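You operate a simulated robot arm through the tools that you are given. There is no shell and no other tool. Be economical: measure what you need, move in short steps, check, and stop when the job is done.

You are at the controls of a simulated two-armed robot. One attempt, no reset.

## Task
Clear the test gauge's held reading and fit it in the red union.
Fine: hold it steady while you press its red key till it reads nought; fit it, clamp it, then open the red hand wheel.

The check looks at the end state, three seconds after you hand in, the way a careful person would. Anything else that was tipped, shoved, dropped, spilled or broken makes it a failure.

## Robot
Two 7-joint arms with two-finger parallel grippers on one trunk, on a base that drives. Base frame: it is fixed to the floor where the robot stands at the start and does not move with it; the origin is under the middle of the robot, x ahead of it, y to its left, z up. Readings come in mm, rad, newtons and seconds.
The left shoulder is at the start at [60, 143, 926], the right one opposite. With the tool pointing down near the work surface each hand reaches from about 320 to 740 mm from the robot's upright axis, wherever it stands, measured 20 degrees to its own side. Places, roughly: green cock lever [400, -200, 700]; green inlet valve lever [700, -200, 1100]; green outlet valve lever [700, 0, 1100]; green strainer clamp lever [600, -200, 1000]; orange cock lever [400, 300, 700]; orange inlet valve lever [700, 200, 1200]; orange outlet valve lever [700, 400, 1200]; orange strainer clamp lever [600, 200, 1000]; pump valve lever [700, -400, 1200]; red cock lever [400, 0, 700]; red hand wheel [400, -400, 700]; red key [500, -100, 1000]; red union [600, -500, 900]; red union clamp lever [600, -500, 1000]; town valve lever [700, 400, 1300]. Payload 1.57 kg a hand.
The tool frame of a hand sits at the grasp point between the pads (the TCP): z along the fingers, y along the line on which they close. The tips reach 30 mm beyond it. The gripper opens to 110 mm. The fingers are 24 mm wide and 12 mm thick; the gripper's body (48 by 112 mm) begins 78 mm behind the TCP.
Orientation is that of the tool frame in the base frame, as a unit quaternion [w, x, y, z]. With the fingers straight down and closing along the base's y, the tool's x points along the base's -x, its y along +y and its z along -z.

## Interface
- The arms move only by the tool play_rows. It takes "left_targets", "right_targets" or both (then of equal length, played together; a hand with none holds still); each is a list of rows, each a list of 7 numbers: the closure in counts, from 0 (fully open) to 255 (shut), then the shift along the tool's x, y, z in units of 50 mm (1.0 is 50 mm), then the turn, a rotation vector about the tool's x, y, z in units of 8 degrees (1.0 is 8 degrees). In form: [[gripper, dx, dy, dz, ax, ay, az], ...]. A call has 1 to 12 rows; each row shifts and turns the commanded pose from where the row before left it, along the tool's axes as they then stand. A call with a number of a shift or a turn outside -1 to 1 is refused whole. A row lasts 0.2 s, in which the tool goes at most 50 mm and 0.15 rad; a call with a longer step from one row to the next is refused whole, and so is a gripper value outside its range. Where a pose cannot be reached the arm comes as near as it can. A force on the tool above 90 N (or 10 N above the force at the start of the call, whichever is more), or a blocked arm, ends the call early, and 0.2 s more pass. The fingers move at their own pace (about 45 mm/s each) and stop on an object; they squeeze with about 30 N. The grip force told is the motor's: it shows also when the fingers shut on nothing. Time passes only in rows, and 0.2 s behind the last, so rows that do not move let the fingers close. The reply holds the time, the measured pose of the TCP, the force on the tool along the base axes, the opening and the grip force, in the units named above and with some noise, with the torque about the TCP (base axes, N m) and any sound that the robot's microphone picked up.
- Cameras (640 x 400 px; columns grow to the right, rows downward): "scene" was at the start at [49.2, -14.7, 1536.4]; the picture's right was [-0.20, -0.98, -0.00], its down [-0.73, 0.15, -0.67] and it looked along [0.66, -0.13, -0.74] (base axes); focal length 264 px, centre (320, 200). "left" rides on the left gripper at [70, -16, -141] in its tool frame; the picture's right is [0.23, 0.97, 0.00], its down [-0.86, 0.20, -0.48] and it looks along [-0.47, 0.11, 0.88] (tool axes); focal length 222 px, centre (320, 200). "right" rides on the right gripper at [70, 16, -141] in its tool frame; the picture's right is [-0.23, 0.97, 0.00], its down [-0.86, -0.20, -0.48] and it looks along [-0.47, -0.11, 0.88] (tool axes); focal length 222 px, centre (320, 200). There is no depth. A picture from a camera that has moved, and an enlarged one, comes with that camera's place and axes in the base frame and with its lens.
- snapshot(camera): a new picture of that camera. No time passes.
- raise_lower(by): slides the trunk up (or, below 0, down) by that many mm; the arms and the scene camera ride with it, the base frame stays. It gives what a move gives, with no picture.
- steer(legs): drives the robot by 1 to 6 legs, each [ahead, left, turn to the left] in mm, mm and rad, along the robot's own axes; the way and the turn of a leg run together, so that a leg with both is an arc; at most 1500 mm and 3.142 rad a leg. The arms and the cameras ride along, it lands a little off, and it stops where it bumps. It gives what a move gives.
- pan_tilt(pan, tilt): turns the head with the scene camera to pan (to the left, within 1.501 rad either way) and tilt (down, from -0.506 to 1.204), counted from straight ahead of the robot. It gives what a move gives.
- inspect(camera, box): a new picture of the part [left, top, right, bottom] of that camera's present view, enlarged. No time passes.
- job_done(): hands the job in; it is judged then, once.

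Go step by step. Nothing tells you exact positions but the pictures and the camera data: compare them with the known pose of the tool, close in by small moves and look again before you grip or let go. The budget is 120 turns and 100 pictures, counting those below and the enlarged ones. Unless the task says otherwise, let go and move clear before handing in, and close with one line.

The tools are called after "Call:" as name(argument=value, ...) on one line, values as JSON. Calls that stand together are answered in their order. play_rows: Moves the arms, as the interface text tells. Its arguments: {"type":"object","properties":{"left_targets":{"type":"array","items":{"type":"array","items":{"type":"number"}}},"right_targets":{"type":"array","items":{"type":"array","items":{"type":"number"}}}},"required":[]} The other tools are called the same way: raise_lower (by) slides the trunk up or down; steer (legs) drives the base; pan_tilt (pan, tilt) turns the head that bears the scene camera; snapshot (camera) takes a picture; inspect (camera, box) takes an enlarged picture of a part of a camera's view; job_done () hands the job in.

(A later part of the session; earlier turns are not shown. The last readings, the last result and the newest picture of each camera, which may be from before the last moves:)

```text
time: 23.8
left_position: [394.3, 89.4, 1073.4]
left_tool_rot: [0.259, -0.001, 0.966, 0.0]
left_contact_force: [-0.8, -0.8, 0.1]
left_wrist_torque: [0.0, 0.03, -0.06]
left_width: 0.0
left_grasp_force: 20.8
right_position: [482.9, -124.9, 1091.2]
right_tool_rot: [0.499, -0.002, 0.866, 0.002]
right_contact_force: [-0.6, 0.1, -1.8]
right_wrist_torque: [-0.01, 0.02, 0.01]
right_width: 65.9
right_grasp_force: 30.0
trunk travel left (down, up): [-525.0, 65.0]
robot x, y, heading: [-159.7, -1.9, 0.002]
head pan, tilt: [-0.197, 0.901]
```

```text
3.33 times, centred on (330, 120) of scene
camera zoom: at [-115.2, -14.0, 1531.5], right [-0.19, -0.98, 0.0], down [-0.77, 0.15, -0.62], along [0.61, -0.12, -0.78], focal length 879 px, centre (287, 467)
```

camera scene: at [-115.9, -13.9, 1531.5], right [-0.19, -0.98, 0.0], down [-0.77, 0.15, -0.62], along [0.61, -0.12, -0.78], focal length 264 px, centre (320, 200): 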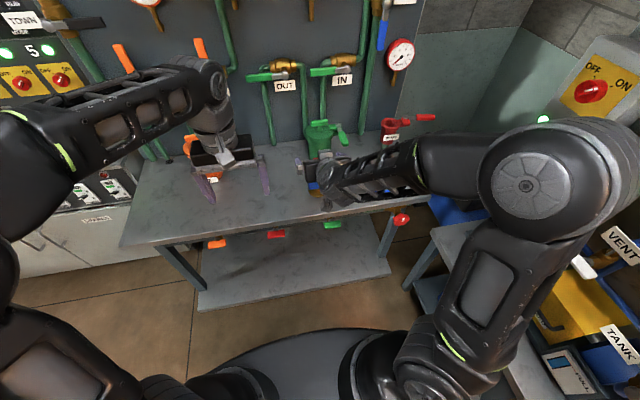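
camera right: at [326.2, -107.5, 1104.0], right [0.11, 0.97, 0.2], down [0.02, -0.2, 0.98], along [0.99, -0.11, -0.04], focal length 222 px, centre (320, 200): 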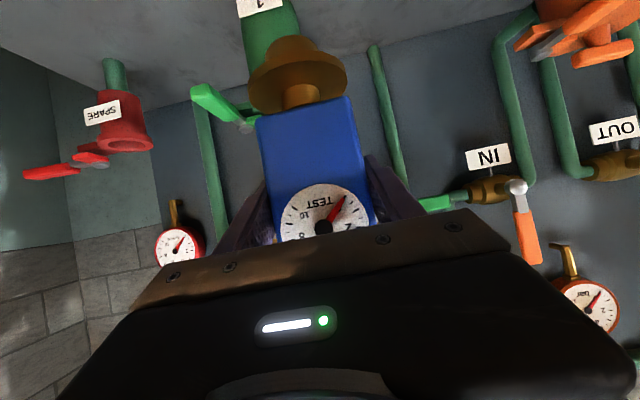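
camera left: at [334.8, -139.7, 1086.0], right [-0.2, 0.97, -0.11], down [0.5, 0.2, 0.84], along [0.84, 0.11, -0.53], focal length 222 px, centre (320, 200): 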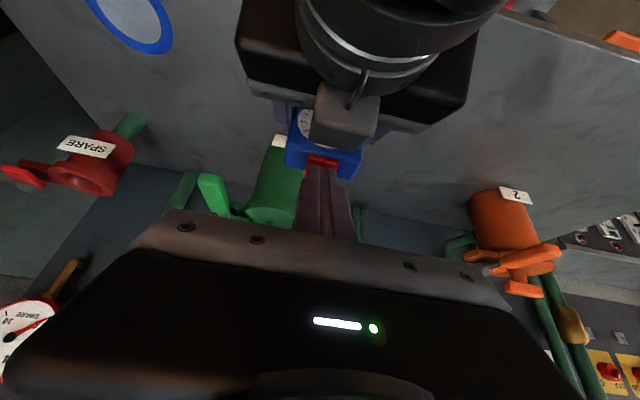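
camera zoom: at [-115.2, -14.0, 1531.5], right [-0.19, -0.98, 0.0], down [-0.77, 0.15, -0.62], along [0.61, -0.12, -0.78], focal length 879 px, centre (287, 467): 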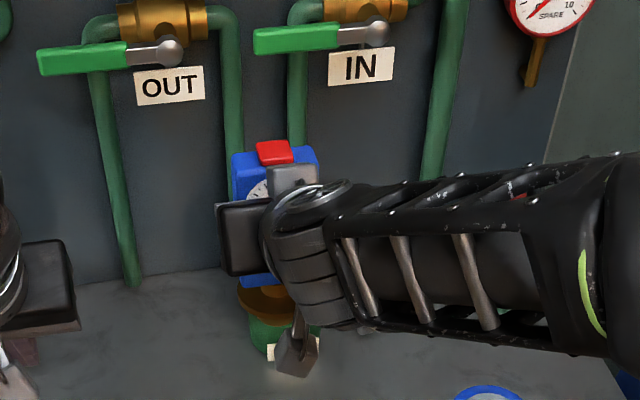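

Call:
play_rows(right_targets=[[255, 0, -0.875, 0, 0, 0, 0], [255, 0, -0.875, 0, 0, 0, 0], [255, 0, -0.875, 0, 0, 0, 0], [255, 0, -0.875, 0, 0, 0, 0], [255, 0, -0.875, 0, 0, 0, 0], [255, 0, -0.875, 0, 0, 0, 0], [255, 0, -0.87, 0, 0, 0, 0], [255, 0, 0, 0, 0, 0, 0]])

Call:
steer(legs=[[110, 0, 0]])

Call:
pan_tilt(pan=-0.5, tilt=0.75)

Call:
snapshot(camera="scene")

Call:
snapshot(camera="right")

```text
time: 25.6
left_position: [394.4, 92.9, 1071.3]
left_tool_rot: [0.259, -0.002, 0.966, -0.001]
left_contact_force: [-0.1, 0.6, 0.1]
left_wrist_torque: [-0.12, 0.0, -0.05]
left_width: 0.3
left_grasp_force: 20.8
right_position: [485.6, -426.9, 1094.0]
right_tool_rot: [0.498, -0.004, 0.867, 0.001]
right_contact_force: [0.9, 3.1, -3.3]
right_wrist_torque: [-0.03, -0.01, -0.04]
right_width: 65.8
right_grasp_force: 29.9
trunk travel left (down, up): [-525.0, 65.0]
robot x, y, heading: [-161.9, 4.2, -0.0]
head pan, tilt: [-0.197, 0.901]
```

```text
time: 26.8
left_position: [506.3, 91.0, 1071.5]
left_tool_rot: [0.258, -0.001, 0.966, 0.0]
left_contact_force: [0.4, 0.2, 0.4]
left_wrist_torque: [0.03, 0.02, -0.03]
left_width: 0.4
left_grasp_force: 21.0
right_position: [595.8, -431.3, 1089.7]
right_tool_rot: [0.497, -0.002, 0.868, 0.001]
right_contact_force: [1.2, 0.4, -3.7]
right_wrist_torque: [-0.01, 0.01, 0.01]
right_width: 65.6
right_grasp_force: 30.1
trunk travel left (down, up): [-525.0, 65.0]
robot x, y, heading: [-52.3, -2.6, 0.003]
head pan, tilt: [-0.197, 0.901]
```

```text
time: 27.6
left_position: [504.5, 89.8, 1072.7]
left_tool_rot: [0.259, 0.0, 0.966, -0.001]
left_contact_force: [-0.8, 0.0, 0.7]
left_wrist_torque: [0.01, -0.01, 0.0]
left_width: 0.1
left_grasp_force: 21.2
right_position: [593.9, -431.6, 1091.3]
right_tool_rot: [0.498, -0.001, 0.867, 0.001]
right_contact_force: [-0.2, -0.3, -3.5]
right_wrist_torque: [0.02, 0.01, -0.02]
right_width: 66.0
right_grasp_force: 30.1
trunk travel left (down, up): [-525.0, 65.0]
robot x, y, heading: [-52.4, -1.9, 0.001]
head pan, tilt: [-0.499, 0.75]
```

```text
62 pictures are left
camera scene: at [-6.8, -38.9, 1543.3], right [-0.48, -0.88, 0.0], down [-0.6, 0.32, -0.73], along [0.64, -0.35, -0.68], focal length 264 px, centre (320, 200)
```

scene: 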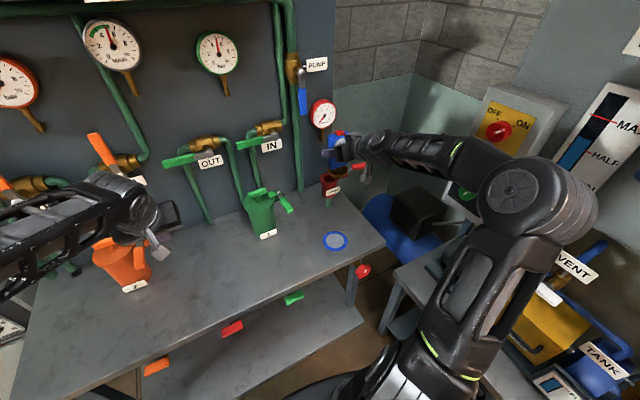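

```text
61 pictures are left
camera right: at [437.1, -415.3, 1102.9], right [0.11, 0.97, 0.2], down [0.02, -0.2, 0.98], along [0.99, -0.11, -0.04], focal length 222 px, centre (320, 200)
```

right: 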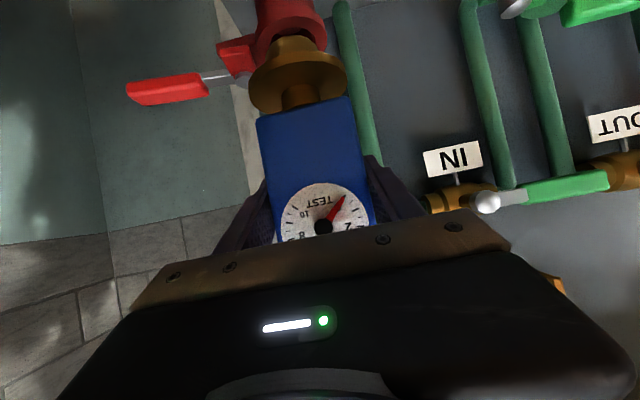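

Call:
inspect(camera="scene", box=[310, 120, 390, 210])

Call:
inspect(camera="right", box=[210, 0, 370, 120])

```text
4.44 times, centred on (350, 165) of scene
camera zoom: at [-6.8, -38.9, 1543.3], right [-0.48, -0.88, 0.0], down [-0.6, 0.32, -0.73], along [0.64, -0.35, -0.68], focal length 1172 px, centre (187, 356)
```

zoom: 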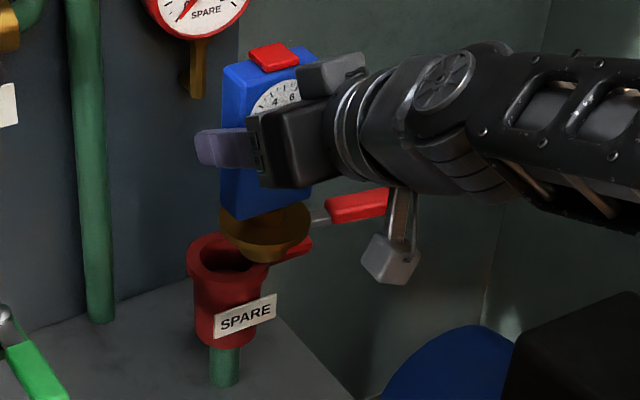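

```text
3.33 times, centred on (290, 60) of right
camera zoom: at [437.1, -415.3, 1102.9], right [0.11, 0.97, 0.2], down [0.02, -0.2, 0.98], along [0.99, -0.11, -0.04], focal length 740 px, centre (420, 667)
```

zoom: 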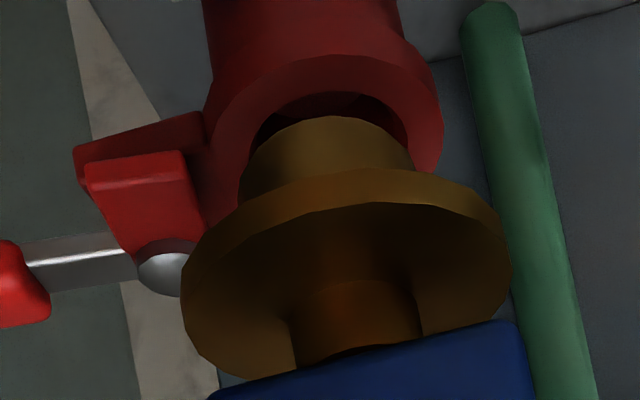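

Both views agree: the gauge axis is nearly at the TCP, and the union axis at about (650,−434,942). I'll move above it with about 10 mm clearance and look again.

Call:
play_rows(right_targets=[[255, 0.014, -0.025, 0.655, 0, 0, 0], [255, 0.014, -0.025, 0.655, 0, 0, 0], [255, 0, 0, 0, 0, 0, 0]])

Call:
inspect(camera="scene", box=[310, 120, 390, 210])

Call:
inspect(camera="right", box=[210, 0, 370, 120])

```text
time: 28.4
left_position: [504.0, 90.0, 1071.7]
left_tool_rot: [0.259, 0.0, 0.966, 0.0]
left_contact_force: [-0.2, -0.2, 0.2]
left_wrist_torque: [0.02, 0.01, 0.02]
left_width: 0.2
left_grasp_force: 21.3
right_position: [650.0, -434.2, 1056.3]
right_tool_rot: [0.498, -0.001, 0.867, 0.001]
right_contact_force: [0.5, -0.1, -3.4]
right_wrist_torque: [-0.03, -0.02, 0.01]
right_width: 65.6
right_grasp_force: 30.0
trunk travel left (down, up): [-525.0, 65.0]
robot x, y, heading: [-52.7, 0.1, 0.004]
head pan, tilt: [-0.499, 0.75]
```

```text
4.44 times, centred on (350, 165) of scene
camera zoom: at [-7.3, -38.9, 1543.4], right [-0.48, -0.88, 0.0], down [-0.6, 0.33, -0.73], along [0.64, -0.35, -0.68], focal length 1172 px, centre (187, 356)
```

zoom: 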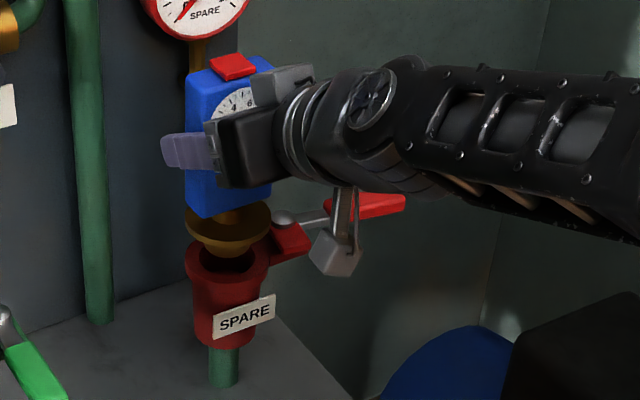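

```text
3.33 times, centred on (290, 60) of right
camera zoom: at [492.8, -417.3, 1068.6], right [0.11, 0.97, 0.2], down [0.02, -0.2, 0.98], along [0.99, -0.11, -0.04], focal length 740 px, centre (420, 667)
```

zoom: 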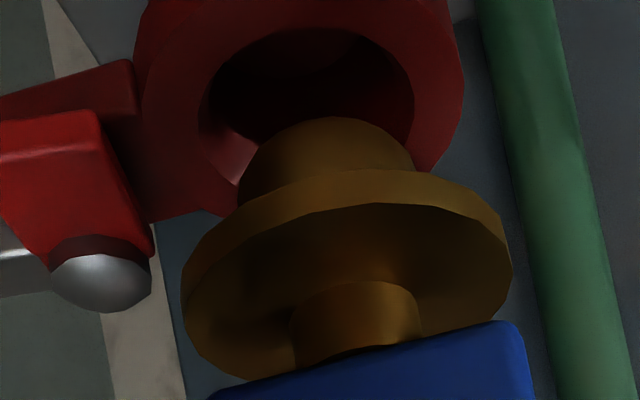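

Call:
inspect(camera="scene", box=[345, 160, 375, 192])

Call:
inspect(camera="scene", box=[348, 162, 352, 166])

```text
12.50 times, centred on (360, 176) of scene
camera zoom: at [-7.3, -38.9, 1543.4], right [-0.48, -0.88, 0.0], down [-0.6, 0.33, -0.73], along [0.64, -0.35, -0.68], focal length 3297 px, centre (-180, 500)
```

zoom: 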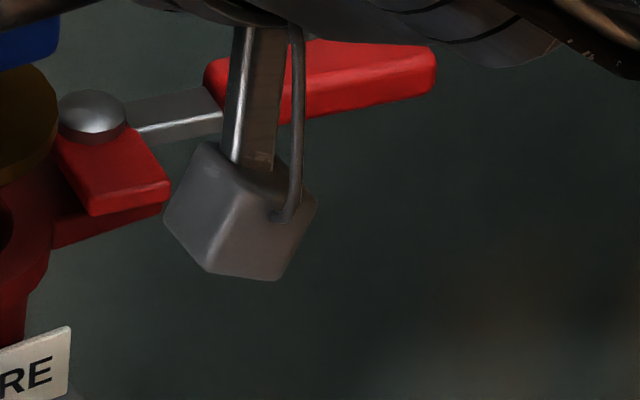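

```text
16.00 times, centred on (350, 164) of scene
camera zoom: at [-7.3, -38.9, 1543.4], right [-0.48, -0.88, 0.0], down [-0.6, 0.33, -0.73], along [0.64, -0.35, -0.68], focal length 4220 px, centre (-160, 776)
```

zoom: 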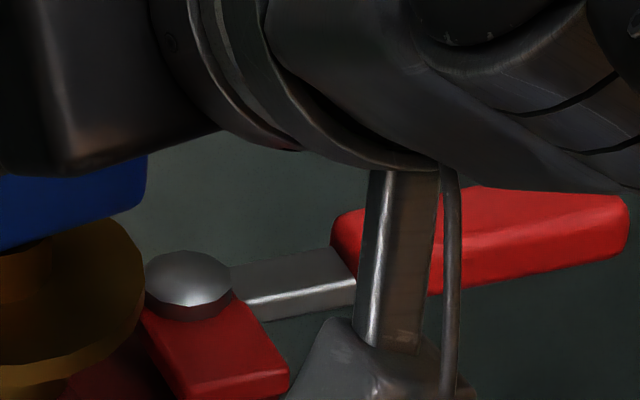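

Call:
inspect(camera="scene", box=[312, 162, 348, 190])

```text
14.29 times, centred on (330, 176) of scene
camera zoom: at [-7.3, -38.9, 1543.4], right [-0.48, -0.88, 0.0], down [-0.6, 0.33, -0.73], along [0.64, -0.35, -0.68], focal length 3768 px, centre (177, 543)
```

zoom: 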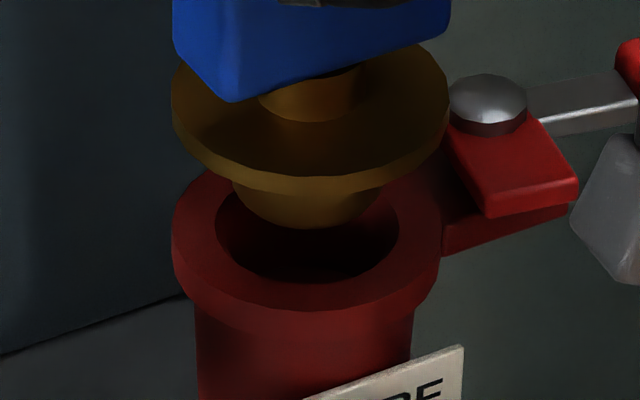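

The spigot sits right over the bore, with about 13 mm of height to spare. I'll apply a small correction (+1.5 x, −1 y) and lower gently.

Call:
play_rows(right_targets=[[255, -0.015, -0.02, 0.026, 0, 0, 0], [255, 0.13, 0, 0.075, 0, 0, 0], [255, 0.13, 0, 0.075, 0, 0, 0], [255, 0.1, 0, 0.058, 0, 0, 0], [255, 0.1, 0, 0.058, 0, 0, 0], [255, 0, 0, 0, 0, 0, 0]])

Call:
inspect(camera="scene", box=[312, 162, 348, 190])

Call:
inspect(camera="right", box=[210, 0, 370, 120])

```text
time: 29.8
left_position: [504.8, 90.8, 1072.4]
left_tool_rot: [0.258, -0.001, 0.966, 0.0]
left_contact_force: [0.1, -0.3, -0.3]
left_wrist_torque: [-0.01, 0.0, 0.0]
left_width: 0.1
left_grasp_force: 20.9
right_position: [652.4, -434.8, 1030.4]
right_tool_rot: [0.498, 0.0, 0.867, 0.001]
right_contact_force: [1.0, -0.2, -3.1]
right_wrist_torque: [0.02, 0.02, 0.02]
right_width: 65.7
right_grasp_force: 30.4
trunk travel left (down, up): [-525.0, 65.0]
robot x, y, heading: [-52.7, 1.5, 0.004]
head pan, tilt: [-0.499, 0.75]
```

```text
14.29 times, centred on (330, 176) of scene
camera zoom: at [-6.9, -38.9, 1543.4], right [-0.48, -0.88, 0.0], down [-0.6, 0.33, -0.73], along [0.64, -0.35, -0.68], focal length 3768 px, centre (177, 543)
```

zoom: 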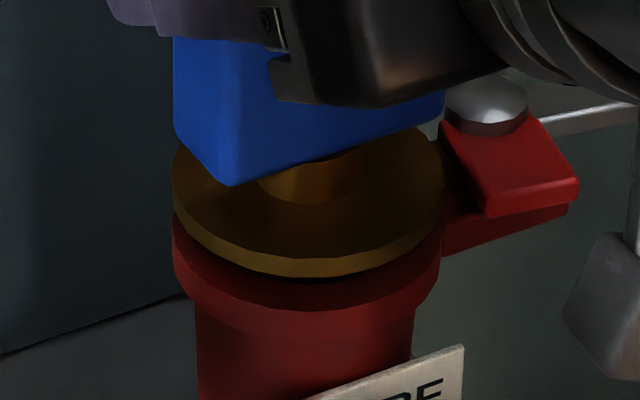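

```text
3.33 times, centred on (290, 60) of right
camera zoom: at [494.4, -418.2, 1041.7], right [0.11, 0.97, 0.2], down [0.02, -0.2, 0.98], along [0.99, -0.11, -0.04], focal length 740 px, centre (420, 667)
```

zoom: 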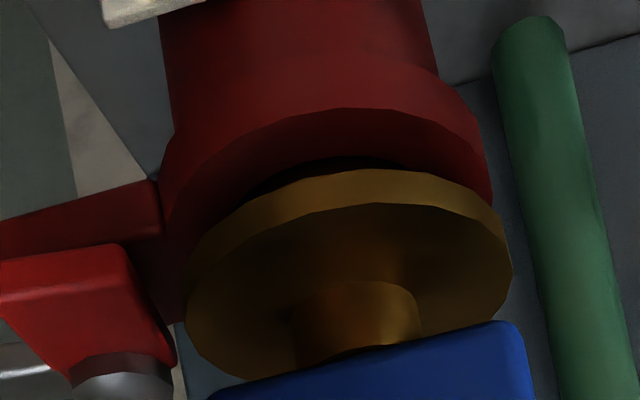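

Call:
play_rows(right_targets=[[255, 0.035, 0, 0.02, 0, 0, 0], [255, 0.035, 0, 0.02, 0, 0, 0], [255, 0.035, 0, 0.02, 0, 0, 0], [255, 0.035, 0, 0.02, 0, 0, 0], [255, 0.026, 0, 0.015, 0, 0, 0], [255, 0, 0, 0, 0, 0, 0]])

Call:
inspect(camera="right", box=[210, 0, 370, 120])

```text
time: 31.2
left_position: [505.7, 90.3, 1073.2]
left_tool_rot: [0.258, -0.001, 0.966, 0.0]
left_contact_force: [0.3, -0.1, 0.8]
left_wrist_torque: [0.02, -0.03, 0.01]
left_width: 0.0
left_grasp_force: 21.1
right_position: [651.4, -435.2, 1020.7]
right_tool_rot: [0.498, -0.001, 0.867, 0.002]
right_contact_force: [0.0, -0.9, -2.7]
right_wrist_torque: [-0.02, -0.02, 0.02]
right_width: 66.1
right_grasp_force: 29.8
trunk travel left (down, up): [-525.0, 65.0]
robot x, y, heading: [-57.2, 0.8, -0.001]
head pan, tilt: [-0.499, 0.75]
```

```text
3.33 times, centred on (290, 60) of right
camera zoom: at [494.6, -418.3, 1032.3], right [0.11, 0.97, 0.2], down [0.02, -0.2, 0.98], along [0.99, -0.11, -0.04], focal length 740 px, centre (420, 667)
```

zoom: 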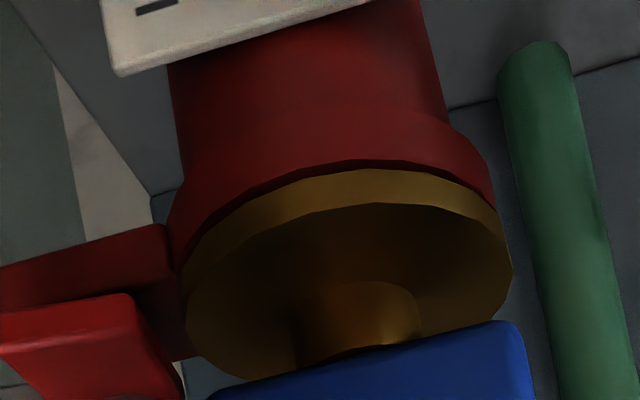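

Call:
play_rows(right_targets=[[255, 0.0173, 0, 0.01, 0, 0, 0], [255, 0.0173, 0, 0.01, 0, 0, 0], [255, 0, 0, 0, 0, 0, 0]])

Call:
inspect(camera="right", box=[210, 0, 370, 120])

```text
time: 32.0
left_position: [503.7, 89.4, 1073.2]
left_tool_rot: [0.259, -0.001, 0.966, 0.001]
left_contact_force: [-0.4, 0.1, 0.2]
left_wrist_torque: [-0.01, 0.01, 0.03]
left_width: 0.0
left_grasp_force: 21.0
right_position: [652.2, -434.2, 1017.1]
right_tool_rot: [0.498, -0.002, 0.867, 0.002]
right_contact_force: [-0.1, -0.4, -3.0]
right_wrist_torque: [-0.01, -0.05, -0.02]
right_width: 65.7
right_grasp_force: 30.2
trunk travel left (down, up): [-525.0, 65.0]
robot x, y, heading: [-53.1, -0.1, -0.0]
head pan, tilt: [-0.499, 0.75]
```

```text
3.33 times, centred on (290, 60) of right
camera zoom: at [494.4, -418.2, 1030.1], right [0.11, 0.97, 0.2], down [0.02, -0.2, 0.98], along [0.99, -0.11, -0.04], focal length 740 px, centre (420, 667)
```

zoom: 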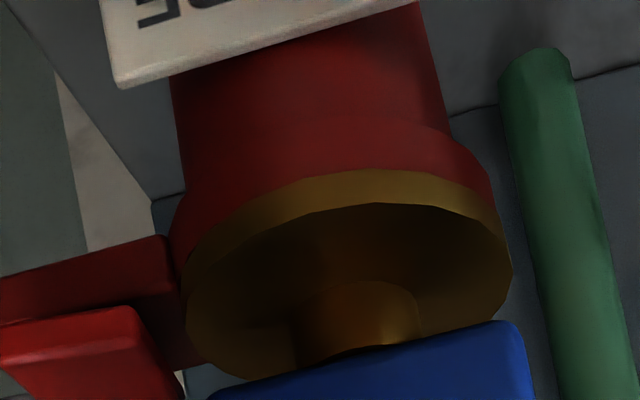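

Call:
play_rows(right_targets=[[255, 0.0173, 0, 0.01, 0, 0, 0], [255, 0.0173, 0, 0.01, 0, 0, 0], [255, 0, 0, 0, 0, 0, 0]])

Call:
inspect(camera="right", box=[210, 0, 370, 120])

Call:
inspect(camera="scene", box=[312, 162, 348, 190])

```text
time: 32.8
left_position: [503.3, 91.0, 1072.7]
left_tool_rot: [0.26, -0.002, 0.966, 0.001]
left_contact_force: [0.2, 0.1, -0.2]
left_wrist_torque: [-0.03, -0.02, 0.03]
left_width: 0.0
left_grasp_force: 21.9
right_position: [651.4, -434.4, 1018.2]
right_tool_rot: [0.499, -0.002, 0.866, 0.001]
right_contact_force: [-0.6, 0.4, 5.5]
right_wrist_torque: [0.04, 0.34, 0.0]
right_width: 65.8
right_grasp_force: 29.9
trunk travel left (down, up): [-525.0, 65.0]
robot x, y, heading: [-50.8, 1.6, -0.001]
head pan, tilt: [-0.499, 0.75]
```

```text
3.33 times, centred on (290, 60) of right
camera zoom: at [494.2, -418.0, 1029.7], right [0.11, 0.97, 0.2], down [0.01, -0.2, 0.98], along [0.99, -0.11, -0.04], focal length 740 px, centre (420, 667)
```

zoom: 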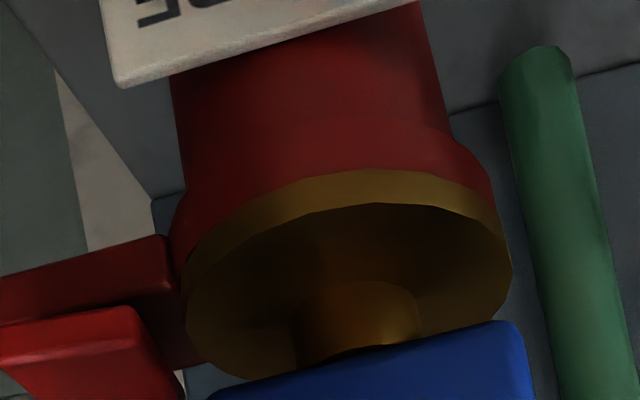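

```text
14.29 times, centred on (330, 176) of scene
camera zoom: at [-8.0, -38.3, 1543.5], right [-0.48, -0.88, 0.0], down [-0.6, 0.32, -0.73], along [0.64, -0.35, -0.68], focal length 3768 px, centre (177, 543)
```

zoom: 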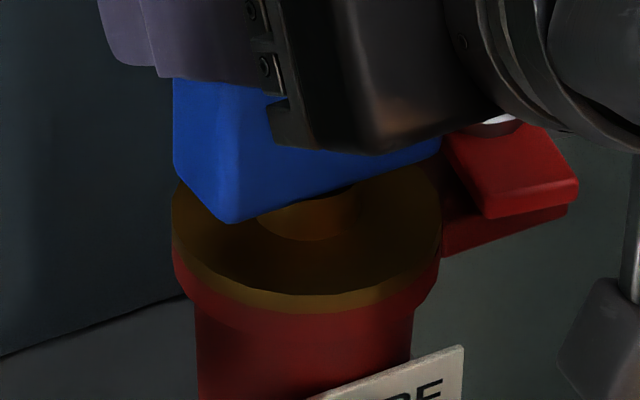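

The flange is flush on the rim and the force shows it seated. I'll open the right hand and back it off along its fingers.

Call:
play_rows(right_targets=[[0, 0, 0, 0, 0, 0, 0], [0, 0, 0, 0, 0, 0, 0], [0, 0, 0, 0, 0, 0, 0], [0, 0, 0, 0, 0, 0, 0], [0, 0, 0, -0.5, 0, 0, 0], [0, 0, 0, -0.8, 0, 0, 0], [0, 0, 0, -0.8, 0, 0, 0], [0, 0, 0, 0, 0, 0, 0]])

Call:
snapshot(camera="right")

Call:
inspect(camera="scene", box=[300, 120, 380, 190])

```text
time: 34.6
left_position: [504.3, 90.2, 1072.1]
left_tool_rot: [0.259, -0.001, 0.966, 0.0]
left_contact_force: [0.2, -0.1, 0.2]
left_wrist_torque: [0.0, 0.01, 0.02]
left_width: 0.1
left_grasp_force: 21.5
right_position: [561.1, -434.5, 1068.8]
right_tool_rot: [0.498, -0.002, 0.867, 0.001]
right_contact_force: [-0.1, -0.2, -0.3]
right_wrist_torque: [0.04, -0.01, 0.0]
right_width: 110.3
right_grasp_force: 0.0
trunk travel left (down, up): [-525.0, 65.0]
robot x, y, heading: [-52.1, 4.5, 0.004]
head pan, tilt: [-0.499, 0.75]
```

```text
47 pictures are left
camera right: at [404.0, -418.9, 1080.6], right [0.11, 0.97, 0.2], down [0.02, -0.2, 0.98], along [0.99, -0.1, -0.04], focal length 222 px, centre (320, 200)
```

right: 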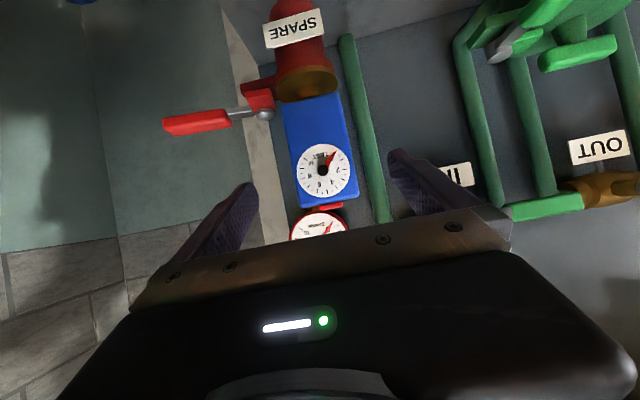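

```text
5.71 times, centred on (340, 155) of scene
camera zoom: at [-6.6, -38.8, 1543.4], right [-0.48, -0.88, 0.0], down [-0.6, 0.33, -0.73], along [0.64, -0.35, -0.68], focal length 1507 px, centre (206, 457)
```

zoom: 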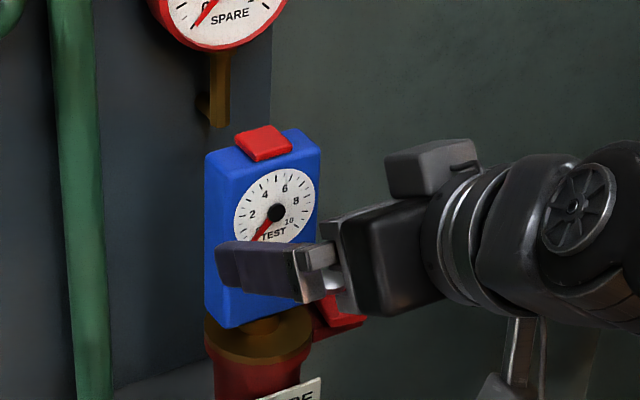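

The gauge stands in the union reading 0. For the clamp I'll grip the handle from above and below with a level hand and swing it about its pivot. First I back off and roll the hand by 90°.

Call:
play_rows(right_targets=[[0, 0, 0, -0.8, 0, 0, 0], [0, 0, -0.5, -0.6, 0, 0, 0], [100, 0, 0, 0, 0, 0, 1], [100, 0, 0, 0, 0, 0, 1], [100, 0, 0, 0, 0, 0, 1], [100, 0, 0, 0, 0, 0, 1], [100, 0, 0, 0, 0, 0, 1], [100, 0, 0, 0, 0, 0, 1], [100, 0, 0, 0, 0, 0, 1], [100, 0, 0, 0, 0, 0, 1], [100, 0, 0, 0, 0, 0, 1], [100, 0, 0, 0, 0, 0, 1]])

Call:
play_rows(right_targets=[[100, 0, 0, 0, 0, 0, 1], [100, 0, 0, 0, 0, 0, 0.25], [100, 0, 0, 0, -1, 0, 0], [100, 0, 0, 0, -1, 0, 0], [100, 0, 0, 0, -1, 0, 0], [100, 0, 0, 0, -0.75, 0, 0], [100, 0, 0, 0, 0, -1, 0], [100, 0, 0, 0, 0, -1, 0], [100, 0, 0, 0, 0, -1, 0], [100, 0, 0, 0, 0, 0, 0]])

Call:
snapshot(camera="right")

Call:
snapshot(camera="scene")

```text
time: 37.2
left_position: [503.8, 90.1, 1073.0]
left_tool_rot: [0.259, -0.001, 0.966, 0.0]
left_contact_force: [0.4, 0.5, -0.1]
left_wrist_torque: [0.01, 0.01, -0.01]
left_width: 0.1
left_grasp_force: 21.1
right_position: [500.4, -459.1, 1105.6]
right_tool_rot: [0.381, 0.557, 0.664, 0.322]
right_contact_force: [-0.4, -0.4, 0.4]
right_wrist_torque: [0.0, 0.02, 0.02]
right_width: 66.6
right_grasp_force: 0.0
trunk travel left (down, up): [-525.0, 65.0]
robot x, y, heading: [-53.1, -0.6, 0.003]
head pan, tilt: [-0.499, 0.75]
```

```text
time: 39.4
left_position: [504.2, 89.8, 1072.9]
left_tool_rot: [0.259, -0.001, 0.966, 0.0]
left_contact_force: [-0.3, -0.9, -0.7]
left_wrist_torque: [0.03, -0.02, -0.01]
left_width: 0.0
left_grasp_force: 21.3
right_position: [499.7, -461.0, 1104.1]
right_tool_rot: [0.592, 0.593, 0.387, 0.384]
right_contact_force: [-0.1, -1.3, -0.7]
right_wrist_torque: [0.03, 0.02, -0.01]
right_width: 66.8
right_grasp_force: 0.1
trunk travel left (down, up): [-525.0, 65.0]
robot x, y, heading: [-50.2, -2.0, 0.001]
head pan, tilt: [-0.499, 0.75]
```

```text
45 pictures are left
camera right: at [398.8, -338.8, 1122.3], right [-0.09, -0.21, 0.97], down [-0.78, -0.59, -0.2], along [0.61, -0.78, -0.11], focal length 222 px, centre (320, 200)
```

right: 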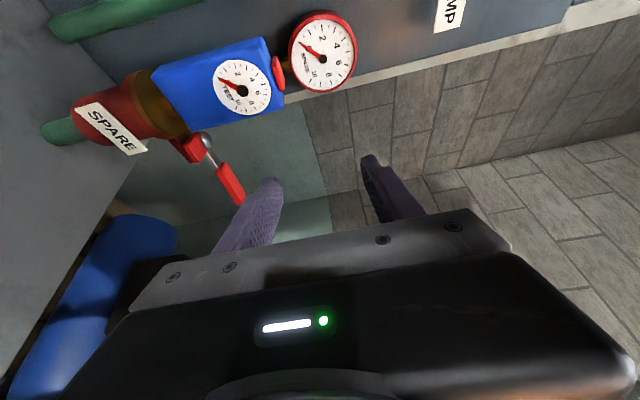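

```text
44 pictures are left
camera scene: at [-7.6, -39.0, 1543.4], right [-0.48, -0.88, 0.0], down [-0.6, 0.33, -0.73], along [0.64, -0.35, -0.68], focal length 264 px, centre (320, 200)
```

scene: 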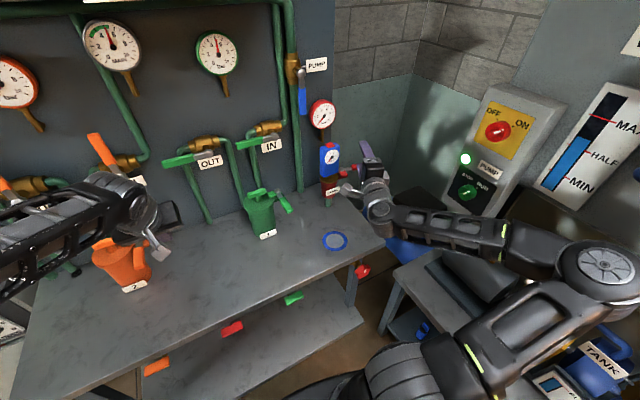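

Handle centre is at about (637,−561,956) and the pivot at (655,−488). I'll bring the hand down level in front of the handle.

Call:
play_rows(right_targets=[[100, -0.2, -0.74, 0.38, 0, 0, 0], [100, -0.2, -0.74, 0.38, 0, 0, 0], [100, -0.2, -0.74, 0.38, 0, 0, 0], [100, -0.2, -0.74, 0.38, 0, 0, 0], [100, 0, 0, 0, 0, 0, 0]])

Call:
snapshot(camera="right")

Call:
inspect(camera="scene", box=[300, 130, 420, 220])

```text
time: 40.6
left_position: [504.1, 91.3, 1071.8]
left_tool_rot: [0.259, -0.001, 0.966, 0.0]
left_contact_force: [-0.2, -0.3, 0.1]
left_wrist_torque: [0.02, 0.03, -0.01]
left_width: 0.0
left_grasp_force: 21.1
right_position: [553.3, -526.9, 955.5]
right_tool_rot: [0.592, 0.593, 0.387, 0.386]
right_contact_force: [0.1, -0.3, 0.7]
right_wrist_torque: [-0.02, -0.02, 0.02]
right_width: 67.0
right_grasp_force: 0.1
trunk travel left (down, up): [-525.0, 65.0]
robot x, y, heading: [-54.7, 5.0, 0.0]
head pan, tilt: [-0.499, 0.75]
```

```text
43 pictures are left
camera right: at [451.0, -406.1, 973.8], right [-0.09, -0.21, 0.97], down [-0.78, -0.59, -0.2], along [0.61, -0.78, -0.11], focal length 222 px, centre (320, 200)
```

right: 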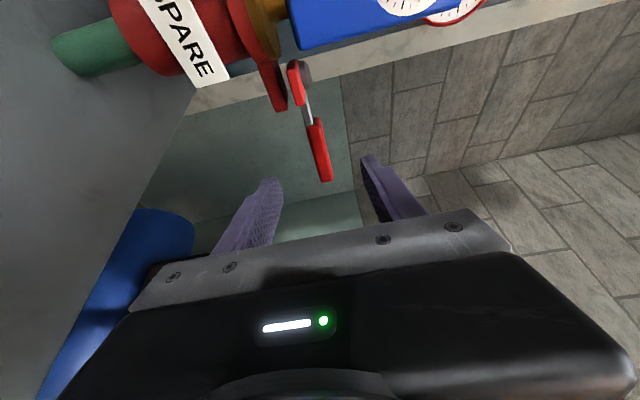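

```text
4.44 times, centred on (360, 175) of scene
camera zoom: at [-7.5, -38.5, 1543.4], right [-0.48, -0.88, 0.0], down [-0.6, 0.33, -0.73], along [0.64, -0.35, -0.68], focal length 1172 px, centre (142, 311)
```

zoom: 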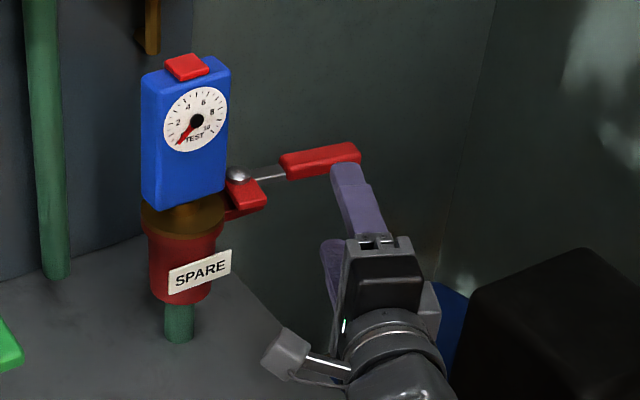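

The handle lies level with the finger gap. I'll advance 88 mm and close on the handle.

Call:
play_rows(right_targets=[[100, 0, 0.03, 0.6, 0, 0, 0], [100, 0, 0, 0.6, 0, 0, 0], [100, 0, 0, 0.56, 0, 0, 0], [100, 0, 0, 0, 0, 0, 0]])

Call:
inspect(camera="scene", box=[300, 130, 420, 220])

Call:
snapshot(camera="right")

```text
time: 41.6
left_position: [504.3, 90.8, 1071.7]
left_tool_rot: [0.259, -0.001, 0.966, 0.001]
left_contact_force: [-0.4, 0.3, 0.3]
left_wrist_torque: [-0.01, -0.02, -0.01]
left_width: 0.0
left_grasp_force: 21.7
right_position: [633.7, -563.9, 957.6]
right_tool_rot: [0.591, 0.593, 0.386, 0.386]
right_contact_force: [-0.2, 0.0, 0.2]
right_wrist_torque: [0.0, 0.02, -0.04]
right_width: 66.7
right_grasp_force: 0.0
trunk travel left (down, up): [-525.0, 65.0]
robot x, y, heading: [-54.0, 0.5, -0.0]
head pan, tilt: [-0.499, 0.75]
```

```text
4.44 times, centred on (360, 175) of scene
camera zoom: at [-7.6, -38.7, 1543.4], right [-0.48, -0.88, 0.0], down [-0.6, 0.33, -0.73], along [0.64, -0.35, -0.68], focal length 1172 px, centre (142, 311)
```

zoom: 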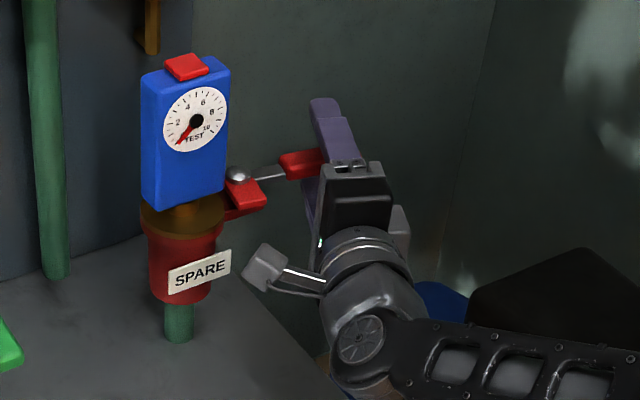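

```text
40 pictures are left
camera right: at [533.1, -442.4, 975.3], right [-0.09, -0.21, 0.97], down [-0.78, -0.59, -0.2], along [0.61, -0.78, -0.11], focal length 222 px, centre (320, 200)
```

right: 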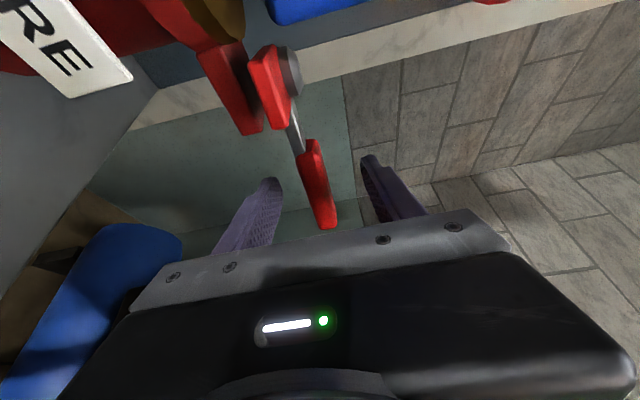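

Call:
play_rows(right_targets=[[255, 0, 0, 0, 0, 0, 0], [255, 0, 0, 0, 0, 0, 0], [255, 0, 0, 0, 0, 0, 0], [255, 0, 0, 0, 0, 0, 0]])

```text
time: 42.6
left_position: [505.1, 88.6, 1072.3]
left_tool_rot: [0.259, -0.001, 0.966, 0.0]
left_contact_force: [0.4, 0.0, -0.1]
left_wrist_torque: [-0.02, -0.04, -0.02]
left_width: 0.0
left_grasp_force: 21.0
right_position: [634.2, -563.4, 956.4]
right_tool_rot: [0.591, 0.594, 0.386, 0.385]
right_contact_force: [-1.0, 1.1, -2.4]
right_wrist_torque: [-0.12, -0.24, 0.07]
right_width: 15.9
right_grasp_force: 22.0
trunk travel left (down, up): [-525.0, 65.0]
robot x, y, heading: [-52.5, 2.8, 0.003]
head pan, tilt: [-0.499, 0.75]
```

The handle is gripped (16 mm). I'll swing it on its arc about the pivot, the first 30° now.

Call:
play_rows(right_targets=[[255, -0.017, 0, -0.2067, 0, 0, 0], [255, 0.0105, 0, -0.2071, 0, 0, 0], [255, 0.0378, 0, -0.2039, 0, 0, 0], [255, 0.0645, 0, -0.1971, 0, 0, 0], [255, 0, 0, 0, 0, 0, 0]])

Call:
inspect(camera="scene", box=[300, 130, 420, 220])

```text
time: 43.8
left_position: [503.8, 87.1, 1071.6]
left_tool_rot: [0.259, -0.001, 0.966, 0.002]
left_contact_force: [0.1, 0.1, -0.4]
left_wrist_torque: [0.0, -0.01, 0.01]
left_width: 0.1
left_grasp_force: 20.9
right_position: [598.1, -544.1, 958.1]
right_tool_rot: [0.593, 0.594, 0.386, 0.384]
right_contact_force: [4.0, -13.0, 2.3]
right_wrist_torque: [0.04, -0.33, -0.88]
right_width: 15.6
right_grasp_force: 31.4
trunk travel left (down, up): [-525.0, 65.0]
robot x, y, heading: [-52.6, 0.7, -0.004]
head pan, tilt: [-0.499, 0.75]
```

```text
4.44 times, centred on (360, 175) of scene
camera zoom: at [-7.1, -40.5, 1543.4], right [-0.48, -0.88, 0.0], down [-0.6, 0.33, -0.73], along [0.64, -0.35, -0.68], focal length 1172 px, centre (142, 311)
```

zoom: 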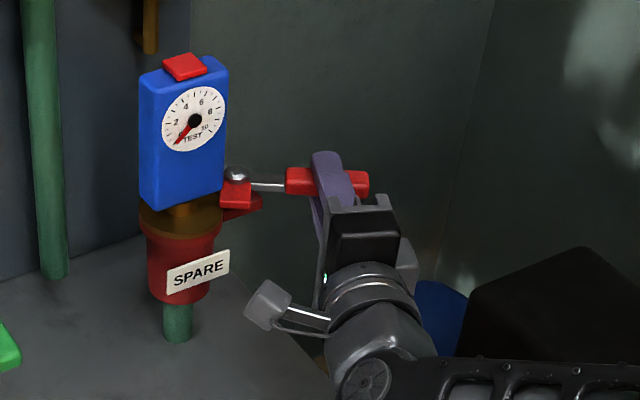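

Call:
play_rows(right_targets=[[255, 0.09, 0, -0.1869, 0, 0, 0], [255, 0.1139, 0, -0.1734, 0, 0, 0], [255, 0.1358, 0, -0.1568, 0, 0, 0], [255, 0.1553, 0, -0.1375, 0, 0, 0], [255, 0, 0, 0, 0, 0, 0]])

Call:
inspect(camera="scene", box=[300, 130, 420, 220])

```text
time: 45.0
left_position: [502.5, 88.6, 1073.2]
left_tool_rot: [0.259, -0.001, 0.966, 0.001]
left_contact_force: [-0.2, 0.1, -0.1]
left_wrist_torque: [-0.03, -0.01, 0.03]
left_width: 0.3
left_grasp_force: 21.4
right_position: [577.0, -508.8, 958.1]
right_tool_rot: [0.592, 0.594, 0.386, 0.384]
right_contact_force: [-6.5, -16.0, -0.1]
right_wrist_torque: [0.13, -0.78, -0.97]
right_width: 15.8
right_grasp_force: 31.6
trunk travel left (down, up): [-525.0, 65.0]
robot x, y, heading: [-53.0, -5.1, 0.003]
head pan, tilt: [-0.499, 0.75]
```

```text
4.44 times, centred on (360, 175) of scene
camera zoom: at [-8.5, -40.9, 1543.4], right [-0.48, -0.88, 0.0], down [-0.6, 0.33, -0.73], along [0.64, -0.35, -0.68], focal length 1172 px, centre (142, 311)
```

zoom: 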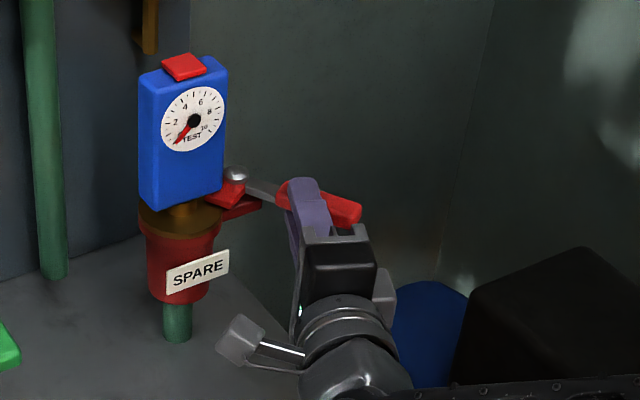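

Call:
play_rows(right_targets=[[255, 0.1721, 0, -0.1157, 0, 0, 0], [255, 0.1859, 0, -0.0919, 0, 0, 0], [255, 0, 0, 0, 0, 0, 0]])

Call:
inspect(camera="scene", box=[300, 130, 420, 220])

```text
time: 45.8
left_position: [503.6, 88.8, 1073.1]
left_tool_rot: [0.259, -0.001, 0.966, 0.001]
left_contact_force: [0.1, 0.1, 0.3]
left_wrist_torque: [0.0, 0.01, -0.01]
left_width: 0.0
left_grasp_force: 21.5
right_position: [575.6, -486.9, 956.9]
right_tool_rot: [0.592, 0.593, 0.387, 0.386]
right_contact_force: [-8.1, -13.8, -1.9]
right_wrist_torque: [0.04, -0.56, -1.04]
right_width: 15.6
right_grasp_force: 31.6
trunk travel left (down, up): [-525.0, 65.0]
robot x, y, heading: [-51.2, 0.8, 0.001]
head pan, tilt: [-0.499, 0.75]
```

```text
4.44 times, centred on (360, 175) of scene
camera zoom: at [-8.3, -40.8, 1543.4], right [-0.48, -0.88, 0.0], down [-0.6, 0.33, -0.73], along [0.64, -0.35, -0.68], focal length 1172 px, centre (142, 311)
```

zoom: 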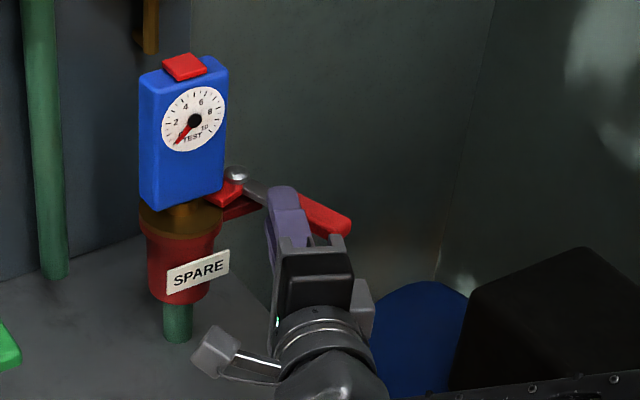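

Call:
snapshot(camera="right")

Call:
inspect(camera="scene", box=[330, 160, 385, 200])

```text
36 pictures are left
camera right: at [474.1, -365.6, 975.2], right [-0.09, -0.21, 0.97], down [-0.78, -0.59, -0.2], along [0.61, -0.78, -0.11], focal length 222 px, centre (320, 200)
```

right: 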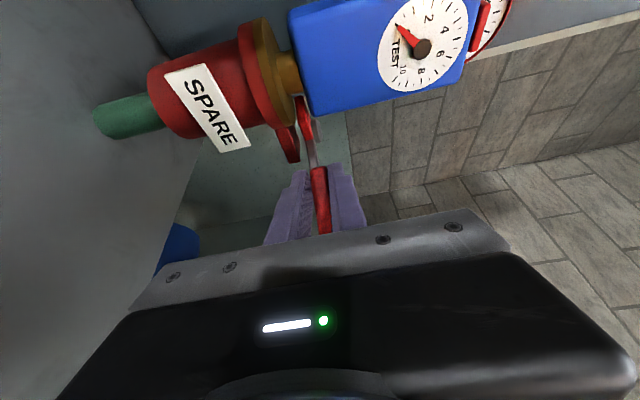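

```text
10.00 times, centred on (358, 180) of scene
camera zoom: at [-8.3, -40.8, 1543.4], right [-0.48, -0.88, 0.0], down [-0.6, 0.33, -0.73], along [0.64, -0.35, -0.68], focal length 2637 px, centre (-55, 400)
```

zoom: 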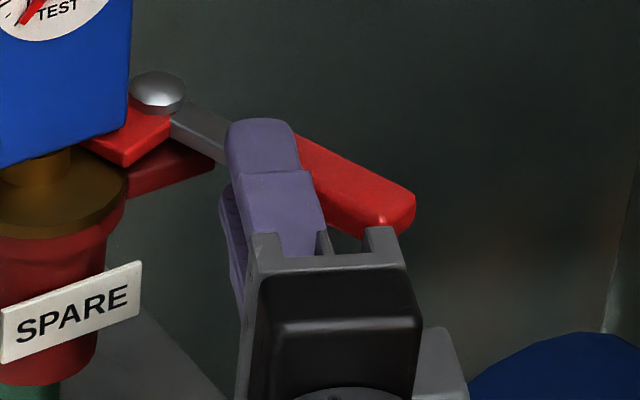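

The lever is about 50° round but the pads slid on the handle. I'll let go, back off and then push the handle sideways (+y) with closed fingers from its outer side.

Call:
play_rows(right_targets=[[60, 0, 0, 0, 0, 0, 0], [60, 0, 0, 0, 0, 0, 0], [60, 0, 0, 0, 0, 0, 0], [60, 0, 0, -0.7, 0, 0, 0], [60, 0, 0, -0.7, 0, 0, 0], [60, 0, 0, -0.6, 0, 0, 0], [60, 0, 0, 0, 0, 1, 0], [60, 0, 0, 0, 0, 1, 0], [255, 0, 0, 0, 0, 1, 0], [255, 0, 0, 0, 0, 0, 0]])

Call:
pan_tilt(pan=-0.8, tilt=0.8)

Call:
snapshot(camera="scene")

```text
time: 48.0
left_position: [504.7, 90.0, 1072.8]
left_tool_rot: [0.259, -0.001, 0.966, 0.0]
left_contact_force: [0.5, -0.2, -0.8]
left_wrist_torque: [-0.03, 0.02, -0.01]
left_width: 0.0
left_grasp_force: 21.3
right_position: [485.1, -444.2, 959.4]
right_tool_rot: [0.498, 0.5, 0.502, 0.5]
right_contact_force: [-0.3, 0.1, 0.1]
right_wrist_torque: [0.01, 0.02, 0.01]
right_width: 32.0
right_grasp_force: 0.2
trunk travel left (down, up): [-525.0, 65.0]
robot x, y, heading: [-50.2, -0.2, 0.006]
head pan, tilt: [-0.499, 0.75]
```

```text
time: 48.8
left_position: [503.7, 90.7, 1072.5]
left_tool_rot: [0.259, -0.001, 0.966, 0.001]
left_contact_force: [1.5, 0.1, -0.1]
left_wrist_torque: [0.01, 0.03, 0.0]
left_width: 0.2
left_grasp_force: 21.4
right_position: [484.6, -445.4, 958.4]
right_tool_rot: [0.498, 0.5, 0.502, 0.5]
right_contact_force: [-0.3, -0.4, -0.5]
right_wrist_torque: [0.01, -0.03, 0.02]
right_width: 0.0
right_grasp_force: 20.9
trunk travel left (down, up): [-525.0, 65.0]
robot x, y, heading: [-53.0, 0.6, 0.002]
head pan, tilt: [-0.799, 0.799]
```

```text
34 pictures are left
camera scene: at [-23.7, -56.9, 1539.4], right [-0.71, -0.7, 0.0], down [-0.5, 0.51, -0.7], along [0.49, -0.5, -0.72], focal length 264 px, centre (320, 200)
```

scene: 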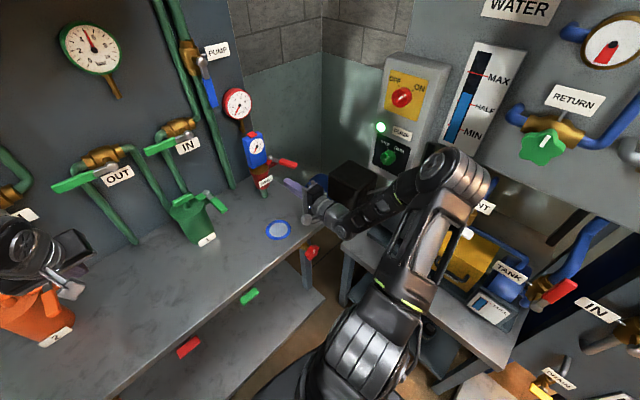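

The right side is clear. I'll go to the outer side of the handle, then advance alongside it.

Call:
play_rows(right_targets=[[255, -0.92, 0, 0, 0, 0, 0], [255, -0.92, 0, 0, 0, 0, 0], [255, -0.92, 0, 0, 0, 0, 0], [255, 0, 0, 0.9, 0, 0, 0], [255, 0, 0, 0.9, 0, 0, 0], [255, 0, 0, 0, 0, 0, 0]])

Call:
snapshot(camera="right")

Call:
inspect(camera="scene", box=[230, 120, 330, 200])

```text
time: 50.2
left_position: [503.9, 90.3, 1072.7]
left_tool_rot: [0.258, -0.001, 0.966, 0.0]
left_contact_force: [0.1, 0.5, 0.5]
left_wrist_torque: [-0.03, 0.01, -0.01]
left_width: 0.0
left_grasp_force: 20.8
right_position: [575.3, -583.8, 956.7]
right_tool_rot: [0.497, 0.501, 0.502, 0.5]
right_contact_force: [0.8, -0.2, -0.4]
right_wrist_torque: [0.01, 0.0, 0.0]
right_width: 0.3
right_grasp_force: 21.3
trunk travel left (down, up): [-525.0, 65.0]
robot x, y, heading: [-49.8, 2.8, 0.002]
head pan, tilt: [-0.799, 0.799]
```

```text
33 pictures are left
camera right: at [433.5, -513.5, 975.6], right [0.0, -0.23, 0.97], down [-0.48, -0.86, -0.2], along [0.88, -0.46, -0.11], focal length 222 px, centre (320, 200)
```

right: 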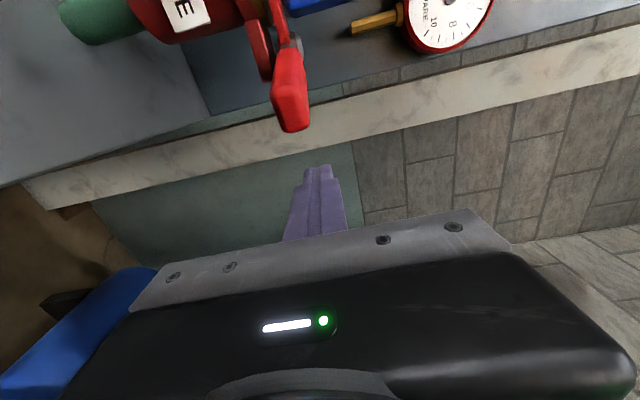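

```text
5.00 times, centred on (280, 160) of scene
camera zoom: at [-24.2, -56.8, 1539.4], right [-0.72, -0.7, 0.0], down [-0.5, 0.51, -0.7], along [0.49, -0.5, -0.72], focal length 1319 px, centre (520, 400)
```

zoom: 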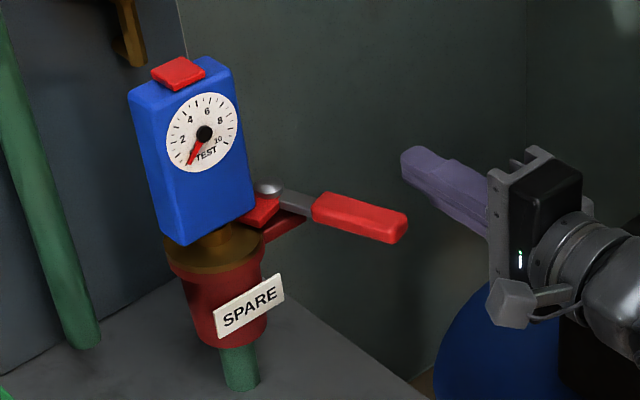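

Call:
play_rows(right_targets=[[255, 0.2, 0, 0, 0, 0, 0], [255, 0.2, 0, 0, 0, 0, 0], [255, 0.2, 0, 0, 0, 0, 0], [255, 0.2, 0, 0, 0, 0, 0], [255, 0.2, 0, 0, 0, 0, 0], [255, 0, 0, 0, 0, 0, 0]])

Call:
inspect(camera="scene", box=[230, 120, 330, 200])

```text
time: 51.6
left_position: [504.2, 90.8, 1072.9]
left_tool_rot: [0.259, -0.001, 0.966, 0.0]
left_contact_force: [0.7, 0.9, 0.3]
left_wrist_torque: [0.02, -0.01, 0.04]
left_width: 0.1
left_grasp_force: 21.8
right_position: [575.5, -533.1, 957.6]
right_tool_rot: [0.498, 0.5, 0.502, 0.5]
right_contact_force: [-0.5, 0.2, -0.4]
right_wrist_torque: [-0.02, -0.06, 0.03]
right_width: 0.0
right_grasp_force: 21.0
trunk travel left (down, up): [-525.0, 65.0]
robot x, y, heading: [-57.0, -0.6, -0.002]
head pan, tilt: [-0.799, 0.799]
```

```text
5.00 times, centred on (280, 160) of scene
camera zoom: at [-23.8, -57.0, 1539.4], right [-0.72, -0.7, 0.0], down [-0.5, 0.51, -0.7], along [0.49, -0.5, -0.72], focal length 1319 px, centre (520, 400)
```

zoom: 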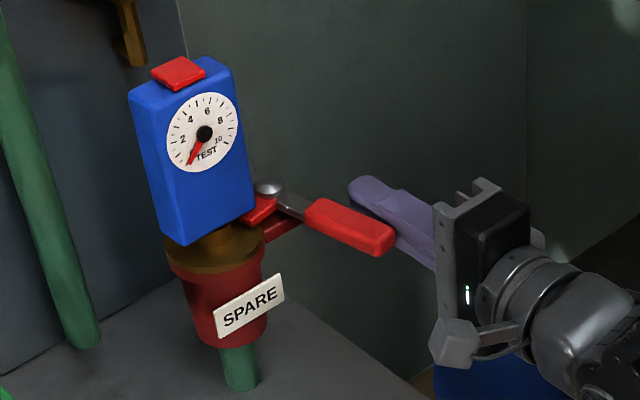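

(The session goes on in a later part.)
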